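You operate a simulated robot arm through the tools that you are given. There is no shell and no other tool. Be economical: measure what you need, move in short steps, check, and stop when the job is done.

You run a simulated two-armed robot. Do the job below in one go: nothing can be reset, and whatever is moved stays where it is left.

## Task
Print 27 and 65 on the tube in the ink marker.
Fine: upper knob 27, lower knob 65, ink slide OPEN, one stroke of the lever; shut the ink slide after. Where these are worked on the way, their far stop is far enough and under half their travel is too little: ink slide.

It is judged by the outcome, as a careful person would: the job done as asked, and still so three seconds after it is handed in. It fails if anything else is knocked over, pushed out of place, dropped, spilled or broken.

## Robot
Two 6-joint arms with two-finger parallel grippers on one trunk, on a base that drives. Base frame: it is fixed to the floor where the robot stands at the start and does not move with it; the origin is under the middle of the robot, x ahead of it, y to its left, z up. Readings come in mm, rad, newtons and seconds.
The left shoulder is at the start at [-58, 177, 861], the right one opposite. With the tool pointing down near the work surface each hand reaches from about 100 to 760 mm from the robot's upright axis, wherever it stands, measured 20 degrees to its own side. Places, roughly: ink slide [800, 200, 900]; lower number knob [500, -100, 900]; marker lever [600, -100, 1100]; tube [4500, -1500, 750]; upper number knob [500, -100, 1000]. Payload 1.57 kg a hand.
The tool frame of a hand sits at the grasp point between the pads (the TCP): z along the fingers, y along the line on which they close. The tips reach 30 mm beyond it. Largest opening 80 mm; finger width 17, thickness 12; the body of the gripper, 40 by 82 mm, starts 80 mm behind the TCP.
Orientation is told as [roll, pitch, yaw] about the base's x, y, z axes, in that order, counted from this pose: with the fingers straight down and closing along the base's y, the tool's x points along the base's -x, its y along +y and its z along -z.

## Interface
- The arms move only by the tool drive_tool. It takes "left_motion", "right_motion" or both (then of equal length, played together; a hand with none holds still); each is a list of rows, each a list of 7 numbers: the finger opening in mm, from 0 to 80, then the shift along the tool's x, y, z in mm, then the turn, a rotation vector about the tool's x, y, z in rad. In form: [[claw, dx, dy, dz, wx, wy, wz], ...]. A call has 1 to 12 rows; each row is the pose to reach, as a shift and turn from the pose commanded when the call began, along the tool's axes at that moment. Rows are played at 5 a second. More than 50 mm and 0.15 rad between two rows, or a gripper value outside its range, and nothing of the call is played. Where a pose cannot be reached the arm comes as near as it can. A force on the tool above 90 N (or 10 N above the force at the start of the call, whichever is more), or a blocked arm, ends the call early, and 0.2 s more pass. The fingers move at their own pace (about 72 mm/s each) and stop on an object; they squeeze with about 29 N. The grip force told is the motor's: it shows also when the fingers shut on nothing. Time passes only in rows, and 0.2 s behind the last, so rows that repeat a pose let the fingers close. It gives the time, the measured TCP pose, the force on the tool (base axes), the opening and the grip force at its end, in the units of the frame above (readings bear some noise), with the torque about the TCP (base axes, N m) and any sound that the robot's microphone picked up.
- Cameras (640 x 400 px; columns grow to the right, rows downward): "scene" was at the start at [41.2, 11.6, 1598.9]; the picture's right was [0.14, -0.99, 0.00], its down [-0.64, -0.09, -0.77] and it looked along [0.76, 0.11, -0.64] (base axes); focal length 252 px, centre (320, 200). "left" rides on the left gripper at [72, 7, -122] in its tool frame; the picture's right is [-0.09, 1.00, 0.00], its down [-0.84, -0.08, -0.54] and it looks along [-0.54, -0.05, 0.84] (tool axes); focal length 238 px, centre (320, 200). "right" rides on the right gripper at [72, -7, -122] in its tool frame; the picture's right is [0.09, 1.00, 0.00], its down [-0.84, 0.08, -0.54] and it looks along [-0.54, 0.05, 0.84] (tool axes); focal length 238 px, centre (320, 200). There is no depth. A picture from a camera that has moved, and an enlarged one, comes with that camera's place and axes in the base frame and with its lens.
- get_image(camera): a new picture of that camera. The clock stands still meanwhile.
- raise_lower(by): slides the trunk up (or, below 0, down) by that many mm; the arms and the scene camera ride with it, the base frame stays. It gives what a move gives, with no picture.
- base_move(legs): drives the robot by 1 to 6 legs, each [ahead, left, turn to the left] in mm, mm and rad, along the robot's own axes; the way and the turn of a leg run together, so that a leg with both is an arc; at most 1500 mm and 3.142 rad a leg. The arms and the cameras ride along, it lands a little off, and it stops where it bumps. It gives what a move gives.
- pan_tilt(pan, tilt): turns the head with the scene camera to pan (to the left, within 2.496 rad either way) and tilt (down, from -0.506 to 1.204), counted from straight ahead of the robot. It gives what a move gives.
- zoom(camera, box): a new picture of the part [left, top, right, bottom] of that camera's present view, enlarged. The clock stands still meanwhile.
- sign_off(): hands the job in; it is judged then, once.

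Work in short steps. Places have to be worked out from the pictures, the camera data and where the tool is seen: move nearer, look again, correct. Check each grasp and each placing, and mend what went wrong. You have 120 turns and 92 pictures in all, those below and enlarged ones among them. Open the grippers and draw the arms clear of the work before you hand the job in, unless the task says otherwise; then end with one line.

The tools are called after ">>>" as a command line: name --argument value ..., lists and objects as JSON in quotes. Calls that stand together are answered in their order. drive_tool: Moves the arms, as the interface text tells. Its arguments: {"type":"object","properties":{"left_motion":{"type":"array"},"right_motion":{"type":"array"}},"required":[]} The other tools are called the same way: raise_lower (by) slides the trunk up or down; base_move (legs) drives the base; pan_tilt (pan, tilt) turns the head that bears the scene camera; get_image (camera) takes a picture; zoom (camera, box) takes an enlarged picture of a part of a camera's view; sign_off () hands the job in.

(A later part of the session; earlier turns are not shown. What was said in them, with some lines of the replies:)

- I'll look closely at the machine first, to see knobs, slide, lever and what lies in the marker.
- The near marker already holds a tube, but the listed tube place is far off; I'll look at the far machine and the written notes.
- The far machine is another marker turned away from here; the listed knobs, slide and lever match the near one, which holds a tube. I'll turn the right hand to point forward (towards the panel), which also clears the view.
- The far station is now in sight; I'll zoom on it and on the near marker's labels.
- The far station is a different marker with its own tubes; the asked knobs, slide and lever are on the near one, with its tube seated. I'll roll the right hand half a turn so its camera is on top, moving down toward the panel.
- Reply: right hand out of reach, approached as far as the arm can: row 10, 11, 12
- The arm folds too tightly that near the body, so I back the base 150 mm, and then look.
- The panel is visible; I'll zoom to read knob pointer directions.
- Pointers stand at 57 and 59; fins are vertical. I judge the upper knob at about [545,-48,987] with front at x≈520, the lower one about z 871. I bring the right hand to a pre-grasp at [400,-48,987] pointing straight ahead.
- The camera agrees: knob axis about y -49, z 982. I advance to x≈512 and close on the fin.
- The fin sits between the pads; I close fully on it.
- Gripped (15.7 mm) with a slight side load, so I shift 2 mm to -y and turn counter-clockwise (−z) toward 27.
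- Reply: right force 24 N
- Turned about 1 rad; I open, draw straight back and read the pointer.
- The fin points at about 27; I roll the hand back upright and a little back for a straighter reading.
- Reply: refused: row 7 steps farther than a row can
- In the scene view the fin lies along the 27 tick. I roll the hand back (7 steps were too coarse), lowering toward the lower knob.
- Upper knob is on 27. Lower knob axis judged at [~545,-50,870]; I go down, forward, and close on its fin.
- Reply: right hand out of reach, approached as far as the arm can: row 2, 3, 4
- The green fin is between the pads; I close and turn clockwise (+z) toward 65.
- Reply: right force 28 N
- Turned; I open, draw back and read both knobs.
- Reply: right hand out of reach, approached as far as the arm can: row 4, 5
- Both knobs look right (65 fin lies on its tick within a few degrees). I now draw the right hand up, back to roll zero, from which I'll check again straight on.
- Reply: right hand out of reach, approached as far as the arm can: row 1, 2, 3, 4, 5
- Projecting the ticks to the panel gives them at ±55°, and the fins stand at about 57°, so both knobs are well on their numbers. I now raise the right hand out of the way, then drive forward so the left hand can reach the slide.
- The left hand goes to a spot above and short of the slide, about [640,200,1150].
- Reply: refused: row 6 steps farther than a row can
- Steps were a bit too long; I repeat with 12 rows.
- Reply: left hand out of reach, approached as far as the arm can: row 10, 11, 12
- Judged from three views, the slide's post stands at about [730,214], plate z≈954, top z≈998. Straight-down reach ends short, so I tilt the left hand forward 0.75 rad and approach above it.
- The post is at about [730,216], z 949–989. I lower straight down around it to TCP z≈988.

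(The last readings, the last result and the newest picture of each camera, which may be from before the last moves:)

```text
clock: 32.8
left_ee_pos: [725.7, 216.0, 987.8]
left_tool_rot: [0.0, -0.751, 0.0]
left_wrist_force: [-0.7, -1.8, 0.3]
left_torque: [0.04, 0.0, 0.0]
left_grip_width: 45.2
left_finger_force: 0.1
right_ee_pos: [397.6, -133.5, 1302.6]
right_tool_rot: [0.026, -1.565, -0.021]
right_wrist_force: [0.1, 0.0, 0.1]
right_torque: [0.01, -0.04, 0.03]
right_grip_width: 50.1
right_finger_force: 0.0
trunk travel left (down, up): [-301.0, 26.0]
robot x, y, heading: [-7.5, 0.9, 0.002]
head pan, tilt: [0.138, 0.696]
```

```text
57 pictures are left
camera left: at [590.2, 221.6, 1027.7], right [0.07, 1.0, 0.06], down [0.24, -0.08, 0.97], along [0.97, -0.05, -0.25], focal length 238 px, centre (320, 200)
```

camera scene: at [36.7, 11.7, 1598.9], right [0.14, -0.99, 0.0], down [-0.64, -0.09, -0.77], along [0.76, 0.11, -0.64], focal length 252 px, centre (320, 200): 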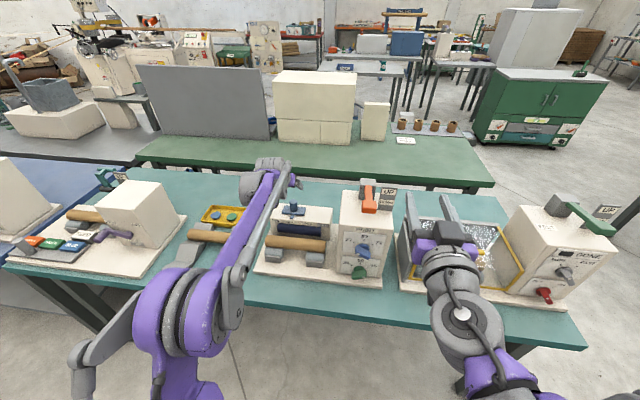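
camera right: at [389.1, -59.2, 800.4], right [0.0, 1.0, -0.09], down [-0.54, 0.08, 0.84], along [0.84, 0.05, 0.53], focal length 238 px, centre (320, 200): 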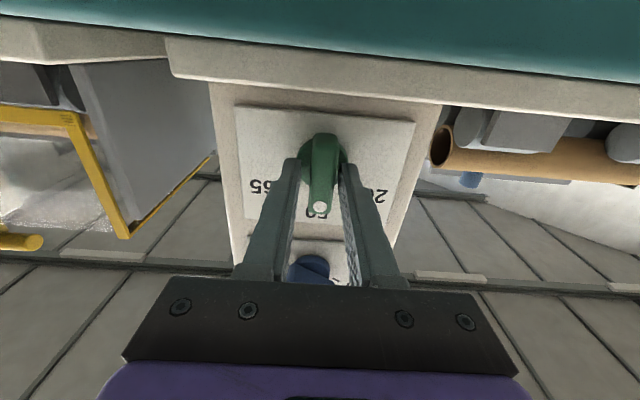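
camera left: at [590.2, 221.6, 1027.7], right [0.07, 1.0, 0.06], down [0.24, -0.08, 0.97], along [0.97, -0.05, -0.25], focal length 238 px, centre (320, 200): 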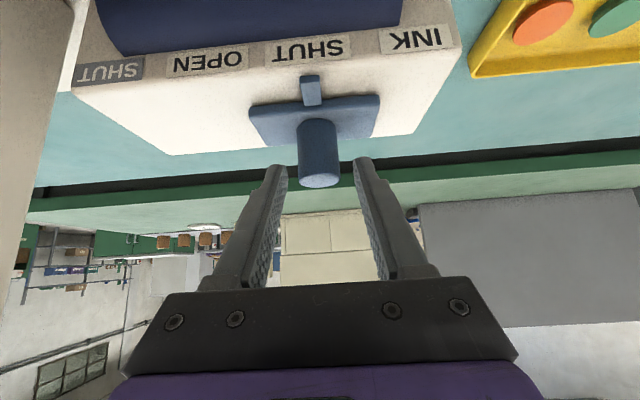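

The post stands between the fingers, pointer at SHUT. I close and slide toward OPEN, about 51 mm to −y.

>>> drive_tool --left_motion '[[15, 2, 0, 2, 0, 0, 0], [15, 2, 0, 2, 0, 0, 0], [15, 2, 0, 2, 0, 0, 0]]'

>>> drive_tool --left_motion '[[15, 0, -8, 0, 0, 0, 0], [15, 0, -16, 0, 0, 0, 0], [15, 0, -24, 0, 0, 0, 0], [15, 0, -32, 0, 0, 0, 0], [15, 0, -40, 0, 0, 0, 0], [15, 0, -46, 0, 0, 0, 0]]'

>>> get_image --camera "left"

```text
clock: 33.6
left_ee_pos: [726.5, 214.5, 986.7]
left_tool_rot: [0.0, -0.751, 0.0]
left_wrist_force: [5.1, -3.3, 13.4]
left_torque: [-0.21, -0.33, -0.14]
left_grip_width: 29.5
left_finger_force: 39.4
right_ee_pos: [396.5, -134.4, 1301.6]
right_tool_rot: [0.117, -1.564, -0.111]
right_wrist_force: [0.1, 0.0, 0.4]
right_torque: [-0.02, 0.0, 0.02]
right_grip_width: 49.9
right_finger_force: 0.1
trunk travel left (down, up): [-301.0, 26.0]
robot x, y, heading: [-5.7, -2.1, 0.0]
head pan, tilt: [0.138, 0.696]
```

```text
clock: 35.0
left_ee_pos: [726.0, 170.5, 985.3]
left_tool_rot: [0.002, -0.753, 0.0]
left_wrist_force: [19.4, -1.5, 21.7]
left_torque: [0.06, -0.75, 0.01]
left_grip_width: 29.5
left_finger_force: 38.6
right_ee_pos: [397.6, -134.4, 1301.0]
right_tool_rot: [0.084, -1.562, -0.081]
right_wrist_force: [-0.5, -0.2, -0.1]
right_torque: [0.02, -0.02, -0.02]
right_grip_width: 49.8
right_finger_force: 0.0
trunk travel left (down, up): [-301.0, 26.0]
robot x, y, heading: [-8.7, 0.8, 0.004]
head pan, tilt: [0.138, 0.696]
```

```text
56 pictures are left
camera left: at [589.7, 175.2, 1025.4], right [0.07, 1.0, 0.06], down [0.24, -0.08, 0.97], along [0.97, -0.05, -0.24], focal length 238 px, centre (320, 200)
```

left: 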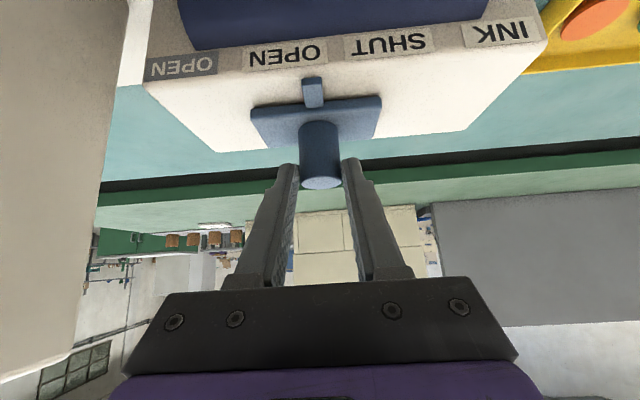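

The grey window now reads OPEN; the pointer is a bit short of the OPEN mark, so I go 12 mm further.

>>> drive_tool --left_motion '[[15, 0, -6, 0, 0, 0, 0], [15, 0, -12, 0, 0, 0, 0]]'

>>> get_image --camera "left"

```text
clock: 35.6
left_ee_pos: [725.8, 156.1, 986.0]
left_tool_rot: [0.0, -0.755, -0.001]
left_wrist_force: [21.3, -2.4, 23.3]
left_torque: [-0.11, -0.87, -0.05]
left_grip_width: 29.5
left_finger_force: 38.4
right_ee_pos: [396.6, -135.2, 1301.6]
right_tool_rot: [0.116, -1.563, -0.116]
right_wrist_force: [0.6, -0.7, -0.1]
right_torque: [0.03, 0.04, 0.01]
right_grip_width: 50.2
right_finger_force: 0.1
trunk travel left (down, up): [-301.0, 26.0]
robot x, y, heading: [-5.1, -2.0, -0.004]
head pan, tilt: [0.138, 0.696]
```

```text
55 pictures are left
camera left: at [589.2, 162.1, 1024.7], right [0.07, 1.0, 0.06], down [0.24, -0.08, 0.97], along [0.97, -0.05, -0.24], focal length 238 px, centre (320, 200)
```

left: 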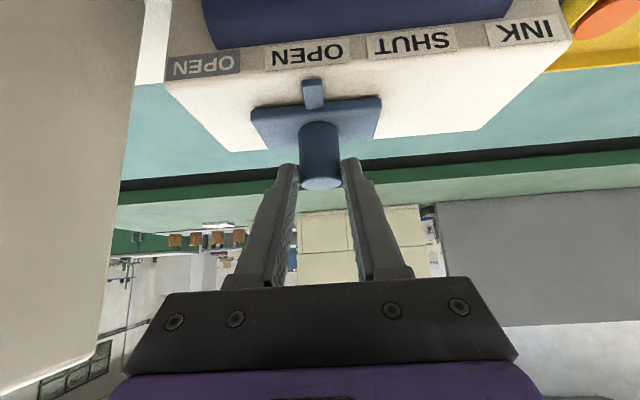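

The slide is at OPEN. Keeping the left hand on it, I look closely at the lever from the scene and the right camera.

>>> zoom --camera "scene" --box '[335, 170, 415, 220]'

>>> get_image --camera "right"

```text
8.00 times, centred on (375, 195) of scene
camera zoom: at [35.5, 10.4, 1599.0], right [0.14, -0.99, 0.0], down [-0.64, -0.09, -0.77], along [0.76, 0.11, -0.64], focal length 2014 px, centre (-120, 240)
```

zoom: 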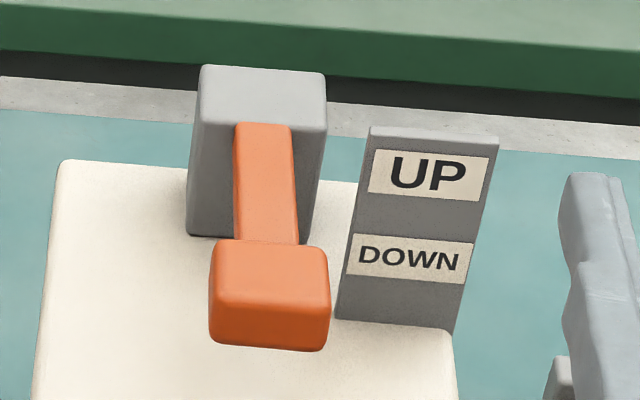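

```text
53 pictures are left
camera right: at [274.8, -142.0, 1230.7], right [-0.01, 1.0, -0.09], down [-0.54, 0.07, 0.84], along [0.84, 0.05, 0.53], focal length 238 px, centre (320, 200)
```

right: 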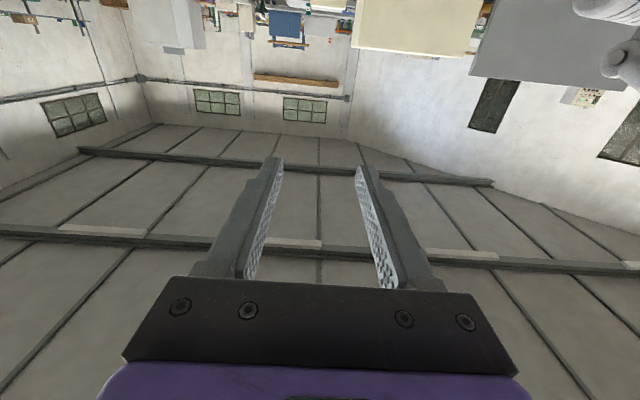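

Lever: pivot about [690,-48,1115], orange handle block about 40 mm wide at [573,-50,1138]. I bring the right hand, pointing forward, just in front of the handle.

>>> drive_tool --right_motion '[[76, 27, 14, 5, 0, 0, 0], [76, 54, 28, 15, 0, 0, 0], [76, 81, 42, 30, 0, 0, 0], [76, 108, 56, 45, 0, 0, 0], [76, 135, 70, 60, 0, 0, 0], [76, 162, 84, 75, 0, 0, 0], [76, 162, 84, 88, 0, 0, 0]]'

>>> get_image --camera "right"

>>> zoom --camera "scene" --box '[325, 160, 425, 240]'

```text
clock: 37.2
left_ee_pos: [726.1, 157.5, 985.2]
left_tool_rot: [-0.001, -0.756, 0.0]
left_wrist_force: [18.8, -2.1, 22.2]
left_torque: [-0.17, -0.8, -0.09]
left_grip_width: 29.6
left_finger_force: 38.9
right_ee_pos: [482.9, -49.1, 1137.9]
right_tool_rot: [0.075, -1.563, -0.069]
right_wrist_force: [1.1, 0.7, -0.5]
right_torque: [-0.01, -0.01, -0.03]
right_grip_width: 75.9
right_finger_force: 0.1
trunk travel left (down, up): [-301.0, 26.0]
robot x, y, heading: [-5.5, 2.0, -0.001]
head pan, tilt: [0.138, 0.696]
```

```text
52 pictures are left
camera right: at [359.7, -56.7, 1067.7], right [0.0, 1.0, -0.09], down [-0.54, 0.07, 0.84], along [0.84, 0.05, 0.53], focal length 238 px, centre (320, 200)
```

right: 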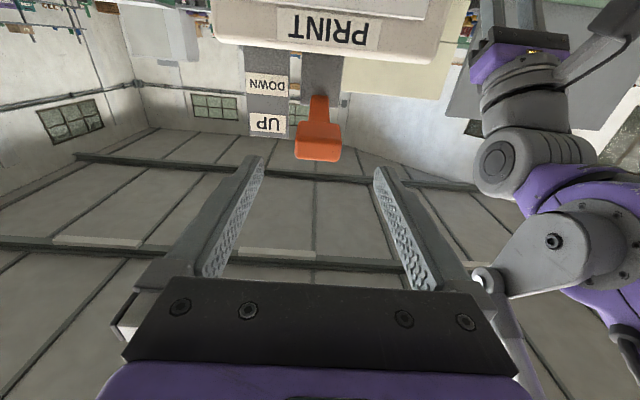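

```text
5.00 times, centred on (375, 200) of scene
camera zoom: at [35.4, 10.7, 1598.9], right [0.14, -0.99, 0.0], down [-0.64, -0.09, -0.77], along [0.76, 0.11, -0.64], focal length 1259 px, centre (45, 200)
```

zoom: 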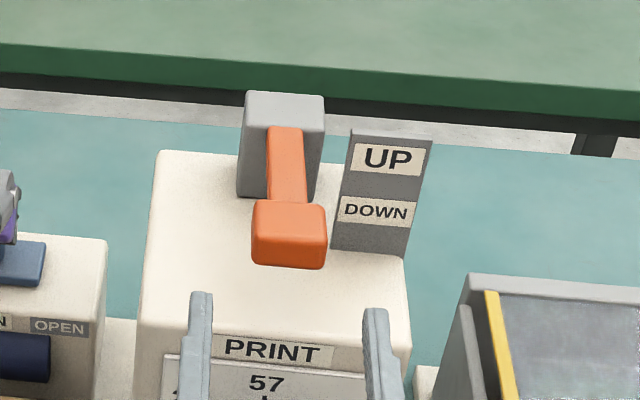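

Handle confirmed at [573,-50,1137]. I advance to it with open fingers and close on it.

>>> drive_tool --right_motion '[[76, 0, 0, 30, 0, 0, 0], [76, 0, 0, 60, 0, 0, 0], [76, 0, 0, 88, 0, 0, 0], [50, 0, 0, 88, 0, 0, 0], [30, 0, 0, 88, 0, 0, 0], [30, 0, 0, 88, 0, 0, 0]]'

>>> get_image --camera "right"

```text
clock: 38.6
left_ee_pos: [725.0, 157.8, 986.3]
left_tool_rot: [0.001, -0.755, 0.001]
left_wrist_force: [12.0, -2.1, 22.8]
left_torque: [-0.08, -1.28, -0.01]
left_grip_width: 29.3
left_finger_force: 39.3
right_ee_pos: [571.0, -49.2, 1137.1]
right_tool_rot: [0.112, -1.564, -0.108]
right_wrist_force: [7.5, -1.4, -1.6]
right_torque: [-0.04, -0.02, -0.74]
right_grip_width: 40.0
right_finger_force: 41.4
trunk travel left (down, up): [-301.0, 26.0]
robot x, y, heading: [-5.6, -1.0, -0.002]
head pan, tilt: [0.138, 0.696]
```

```text
50 pictures are left
camera right: at [448.9, -57.8, 1066.1], right [0.0, 1.0, -0.09], down [-0.54, 0.07, 0.84], along [0.84, 0.05, 0.53], focal length 238 px, centre (320, 200)
```

right: 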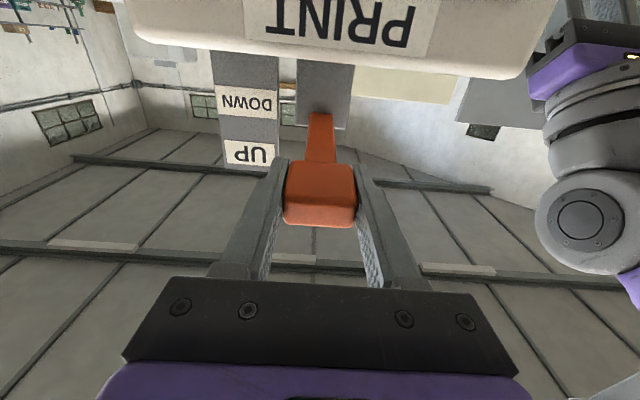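

Handle gripped (40 mm). I pull it down along its arc, tilting the hand with the lever, watching force.

>>> drive_tool --right_motion '[[30, 6, 0, -1, 0, -0.05, 0], [30, 12, 0, -2, 0, -0.1, 0], [30, 18, 0, -2, 0, -0.16, 0], [30, 24, 0, -2, 0, -0.21, 0], [30, 30, 0, -2, 0, -0.26, 0]]'

>>> zoom --camera "scene" --box '[325, 160, 425, 240]'

```text
clock: 39.8
left_ee_pos: [724.2, 158.1, 985.3]
left_tool_rot: [0.0, -0.753, 0.0]
left_wrist_force: [-0.6, -2.8, 26.4]
left_torque: [-0.15, -1.29, -0.09]
left_grip_width: 29.4
left_finger_force: 38.6
right_ee_pos: [569.7, -50.5, 1105.5]
right_tool_rot: [3.138, -1.317, -3.134]
right_wrist_force: [23.6, -0.5, 2.4]
right_torque: [0.23, 0.68, -0.82]
right_grip_width: 39.9
right_finger_force: 44.9
trunk travel left (down, up): [-301.0, 26.0]
robot x, y, heading: [-6.5, -1.1, -0.002]
head pan, tilt: [0.138, 0.696]
```

```text
5.00 times, centred on (375, 200) of scene
camera zoom: at [36.1, 10.4, 1599.1], right [0.14, -0.99, 0.0], down [-0.64, -0.09, -0.77], along [0.76, 0.11, -0.64], focal length 1259 px, centre (45, 200)
```

zoom: 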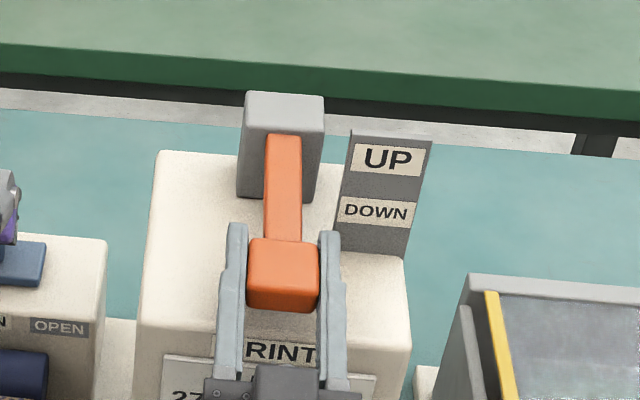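

Lever follows well, with some +x load. I continue down another ~26 mm until it stops.

>>> drive_tool --right_motion '[[30, 7, 0, 0.5, 0, -0.05, 0], [30, 13, 0, -1, 0, -0.1, 0], [30, 19, 0, -2, 0, -0.16, 0], [30, 25, 0, -3, 0, -0.21, 0], [30, 29, 0, -3, 0, -0.25, 0]]'

>>> zoom --camera "scene" --box '[325, 160, 425, 240]'

```text
clock: 41.0
left_ee_pos: [718.9, 156.9, 989.3]
left_tool_rot: [0.001, -0.752, -0.001]
left_wrist_force: [0.1, -2.6, 0.3]
left_torque: [-0.04, -0.02, -0.06]
left_grip_width: 26.2
left_finger_force: 9.5
right_ee_pos: [566.6, -49.3, 1085.3]
right_tool_rot: [3.14, -1.052, -3.141]
right_wrist_force: [-0.4, -4.3, 66.5]
right_torque: [-0.56, 0.44, -0.01]
right_grip_width: 37.7
right_finger_force: 4.2
trunk travel left (down, up): [-301.0, 26.0]
robot x, y, heading: [-6.6, -2.5, 0.002]
head pan, tilt: [0.138, 0.696]
```

```text
5.00 times, centred on (375, 200) of scene
camera zoom: at [27.0, 11.0, 1599.3], right [0.14, -0.99, 0.0], down [-0.63, -0.09, -0.77], along [0.76, 0.11, -0.64], focal length 1259 px, centre (45, 200)
```

zoom: 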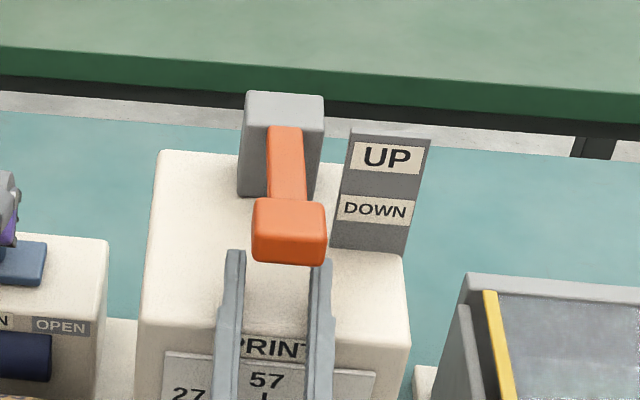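

The lever slipped free and sprang back UP; the base also got pushed back a few mm. I check whether a print was made on the tube and what the fingers touch.

>>> zoom --camera "scene" --box '[240, 190, 400, 290]'

>>> get_image --camera "right"

>>> get_image --camera "left"

```text
4.00 times, centred on (320, 240) of scene
camera zoom: at [27.0, 11.0, 1599.3], right [0.14, -0.99, 0.0], down [-0.63, -0.09, -0.77], along [0.76, 0.11, -0.64], focal length 1007 px, centre (320, 40)
```

zoom: 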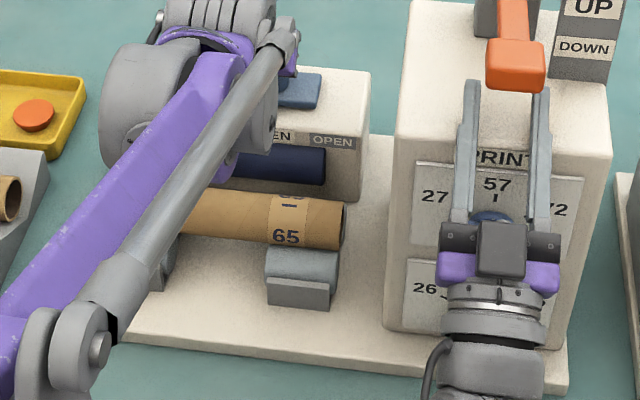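

```text
46 pictures are left
camera right: at [496.2, -56.7, 962.5], right [0.04, 1.0, -0.08], down [-0.89, 0.08, 0.46], along [0.46, 0.05, 0.89], focal length 238 px, centre (320, 200)
```

right: 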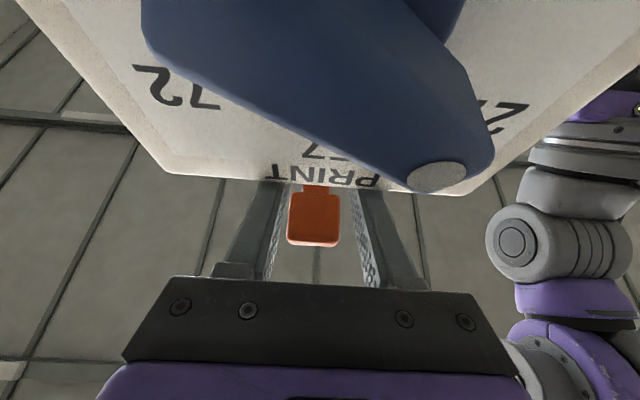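

```text
45 pictures are left
camera left: at [582.2, 163.4, 1027.6], right [0.07, 1.0, 0.06], down [0.24, -0.08, 0.97], along [0.97, -0.05, -0.24], focal length 238 px, centre (320, 200)
```

left: 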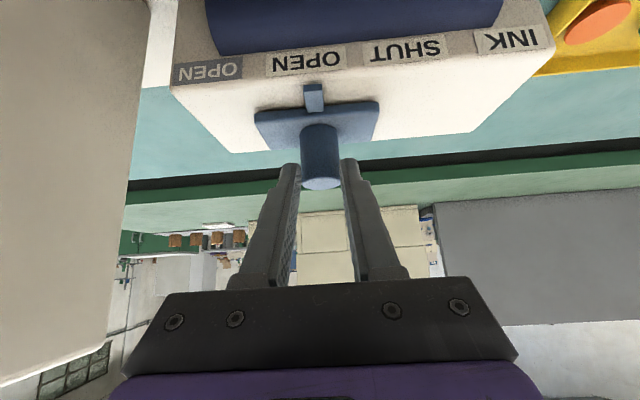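

It printed: the tube carries a band with 65 below. The hand's fingers seem to rest on the machine's top edge, so I lift a few mm and pull straight back from the machine.

>>> drive_tool --right_motion '[[45, -5, 0, 3, 0, 0, 0], [55, -15, 0, -14, 0, 0, 0], [55, -30, 0, -40, 0, 0, 0], [55, -45, 0, -66, 0, 0, 0], [55, -65, 0, -101, 0, 0, 0]]'

>>> zoom --camera "scene" --box '[285, 225, 335, 265]'

>>> get_image --camera "right"

```text
clock: 42.2
left_ee_pos: [717.8, 158.6, 987.8]
left_tool_rot: [0.0, -0.751, 0.0]
left_wrist_force: [-41.2, -2.1, 12.5]
left_torque: [-0.05, -0.01, -0.08]
left_grip_width: 25.5
left_finger_force: 36.8
right_ee_pos: [448.9, -44.2, 1090.7]
right_tool_rot: [3.141, -1.064, -3.136]
right_wrist_force: [-0.2, 0.8, -0.8]
right_torque: [-0.02, -0.02, 0.0]
right_grip_width: 55.1
right_finger_force: 0.0
trunk travel left (down, up): [-301.0, 26.0]
robot x, y, heading: [-7.8, -2.1, 0.0]
head pan, tilt: [0.138, 0.696]
```

```text
10.00 times, centred on (310, 245) of scene
camera zoom: at [26.9, 11.2, 1598.9], right [0.14, -0.99, 0.0], down [-0.63, -0.09, -0.77], along [0.76, 0.11, -0.64], focal length 2518 px, centre (420, -250)
```

zoom: 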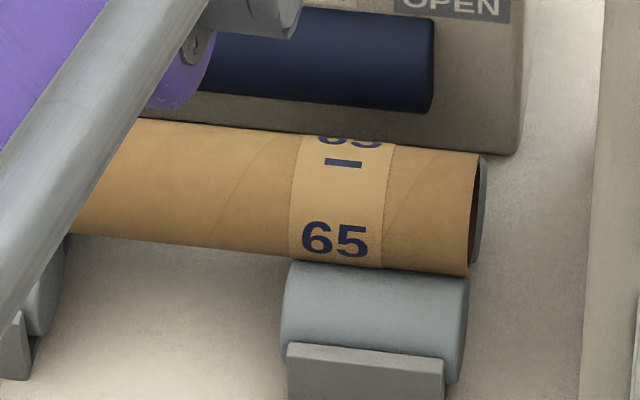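

```text
43 pictures are left
camera right: at [376.1, -53.3, 968.8], right [0.04, 1.0, -0.08], down [-0.88, 0.07, 0.47], along [0.47, 0.05, 0.88], focal length 238 px, centre (320, 200)
```

right: 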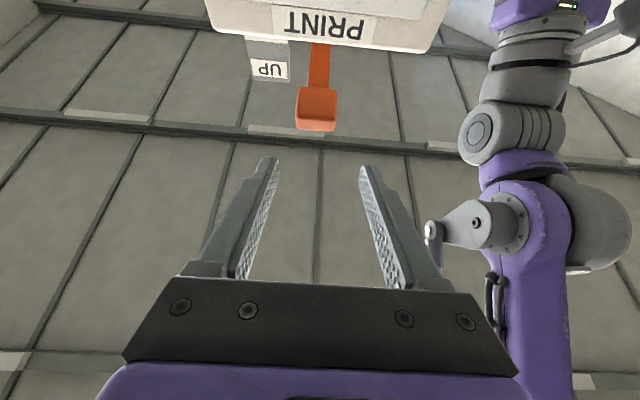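

The band printed is "65 –" in ink, and the lever is back UP. Now the left hand: open, move 10 mm forward onto the post, regrip, and slide toward SHUT.

>>> drive_tool --left_motion '[[50, 0, 0, 0, 0, 0, 0], [50, 0, 0, 0, 0, 0, 0], [50, -6, 0, 5, 0, 0, 0], [50, -8, 0, 7, 0, 0, 0], [20, -8, 0, 7, 0, 0, 0], [15, -8, 0, 7, 0, 0, 0], [15, -8, 0, 7, 0, 0, 0]]'

>>> drive_tool --left_motion '[[15, 0, 8, 0, 0, 0, 0], [15, 0, 16, 0, 0, 0, 0], [15, 0, 24, 0, 0, 0, 0], [15, 0, 32, 0, 0, 0, 0], [15, 0, 40, 0, 0, 0, 0], [15, 0, 48, 0, 0, 0, 0], [15, 0, 54, 0, 0, 0, 0], [15, 0, 58, 0, 0, 0, 0]]'

>>> get_image --camera "left"

```text
clock: 43.8
left_ee_pos: [735.5, 158.9, 984.9]
left_tool_rot: [-0.001, -0.752, 0.001]
left_wrist_force: [0.4, -2.6, 0.7]
left_torque: [-0.26, -0.07, -0.28]
left_grip_width: 29.4
left_finger_force: 39.0
right_ee_pos: [454.6, -45.9, 1089.1]
right_tool_rot: [3.143, -1.068, -3.136]
right_wrist_force: [0.0, 0.4, 0.2]
right_torque: [0.05, -0.01, 0.03]
right_grip_width: 55.0
right_finger_force: 0.1
trunk travel left (down, up): [-301.0, 26.0]
robot x, y, heading: [-7.9, -0.8, -0.006]
head pan, tilt: [0.138, 0.696]
```

```text
clock: 45.6
left_ee_pos: [734.3, 215.6, 985.9]
left_tool_rot: [-0.001, -0.751, -0.001]
left_wrist_force: [-0.8, -6.2, -0.3]
left_torque: [0.17, 0.24, 0.02]
left_grip_width: 29.6
left_finger_force: 39.2
right_ee_pos: [454.8, -45.8, 1089.0]
right_tool_rot: [3.14, -1.068, -3.136]
right_wrist_force: [0.8, -0.8, -0.1]
right_torque: [0.0, 0.02, 0.03]
right_grip_width: 54.8
right_finger_force: 0.0
trunk travel left (down, up): [-301.0, 26.0]
robot x, y, heading: [-4.8, 2.3, 0.003]
head pan, tilt: [0.138, 0.696]
```

```text
42 pictures are left
camera left: at [599.4, 220.8, 1025.5], right [0.07, 1.0, 0.06], down [0.24, -0.08, 0.97], along [0.97, -0.05, -0.25], focal length 238 px, centre (320, 200)
```

left: 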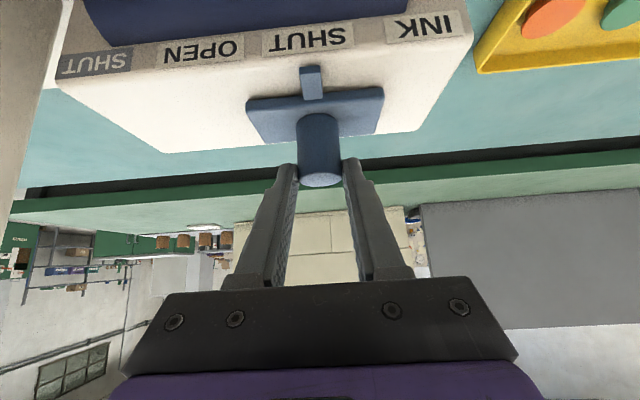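

The window reads SHUT with the pointer at the SHUT mark. I open, lift straight up and draw the left hand back.

>>> drive_tool --left_motion '[[60, 0, 0, 0, 0, 0, 0], [65, 0, 0, 0, 0, 0, 0], [65, -24, 0, -26, 0, 0, 0], [65, -48, 0, -52, 0, 0, 0], [65, -72, 0, -78, 0, 0, 0], [65, -96, 0, -104, 0, 0, 0], [65, -88, 0, -146, 0, 0, 0], [65, -80, 0, -188, 0, 0, 0], [65, -72, 0, -230, 0, 0, 0], [65, -64, 0, -272, 0, 0, 0], [65, -56, 0, -314, 0, 0, 0]]'

>>> drive_tool --right_motion '[[55, 0, 0, -15, 0, 0.1, 0], [55, 0, 0, -30, 0, 0.2, 0], [55, 0, 0, -45, 0, 0.3, 0], [55, -20, 0, -60, 0, 0.4, 0], [55, -50, 0, -60, 0, 0.5, 0]]'

>>> zoom --camera "scene" --box '[240, 170, 420, 300]'

```text
clock: 48.0
left_ee_pos: [557.8, 214.5, 1251.0]
left_tool_rot: [0.001, -0.75, 0.002]
left_wrist_force: [-0.8, 0.8, -0.2]
left_torque: [0.02, 0.0, 0.01]
left_grip_width: 65.3
left_finger_force: 0.1
right_ee_pos: [452.7, -45.1, 1088.2]
right_tool_rot: [3.142, -1.069, -3.136]
right_wrist_force: [-0.5, 0.2, 0.4]
right_torque: [-0.02, -0.01, 0.0]
right_grip_width: 55.0
right_finger_force: 0.0
trunk travel left (down, up): [-301.0, 26.0]
robot x, y, heading: [-5.4, 1.7, -0.0]
head pan, tilt: [0.138, 0.696]
```

```text
clock: 49.2
left_ee_pos: [558.8, 212.9, 1252.1]
left_tool_rot: [0.002, -0.752, 0.0]
left_wrist_force: [-0.5, -0.2, -0.3]
left_torque: [0.03, -0.02, 0.01]
left_grip_width: 65.1
left_finger_force: 0.0
right_ee_pos: [376.0, -49.8, 1104.5]
right_tool_rot: [2.661, -1.57, -2.655]
right_wrist_force: [0.3, 0.6, 0.9]
right_torque: [0.0, 0.02, 0.01]
right_grip_width: 55.2
right_finger_force: 0.0
trunk travel left (down, up): [-301.0, 26.0]
robot x, y, heading: [-7.3, 0.2, 0.002]
head pan, tilt: [0.138, 0.696]
```

```text
3.08 times, centred on (330, 235) of scene
camera zoom: at [33.0, 10.1, 1598.9], right [0.14, -0.99, 0.0], down [-0.63, -0.09, -0.77], along [0.76, 0.11, -0.64], focal length 775 px, centre (289, 92)
```

zoom: 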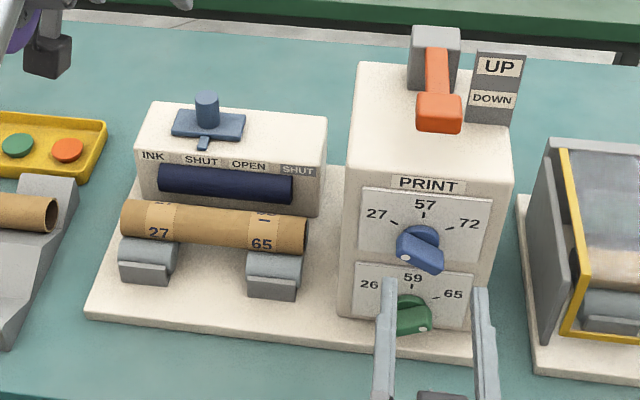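

The tube shows 27 and 65 in crisp ink and lies in its rests. The ink slide is SHUT, the lever UP, both hands are open and clear, and nothing else has been disturbed. I hand the job in.

>>> sign_off

```text
The job is handed in.
```

The tube in the near ink marker now reads 27 and 65 from one lever stroke. The knobs are left at 27 and 65, the ink slide is shut and the lever is back up; the lever slipped from my grip at the bottom and sprang up by itself. I used the tube already lying in this marker, not one at the far [4500, -1500, 750] place listed for the tube.
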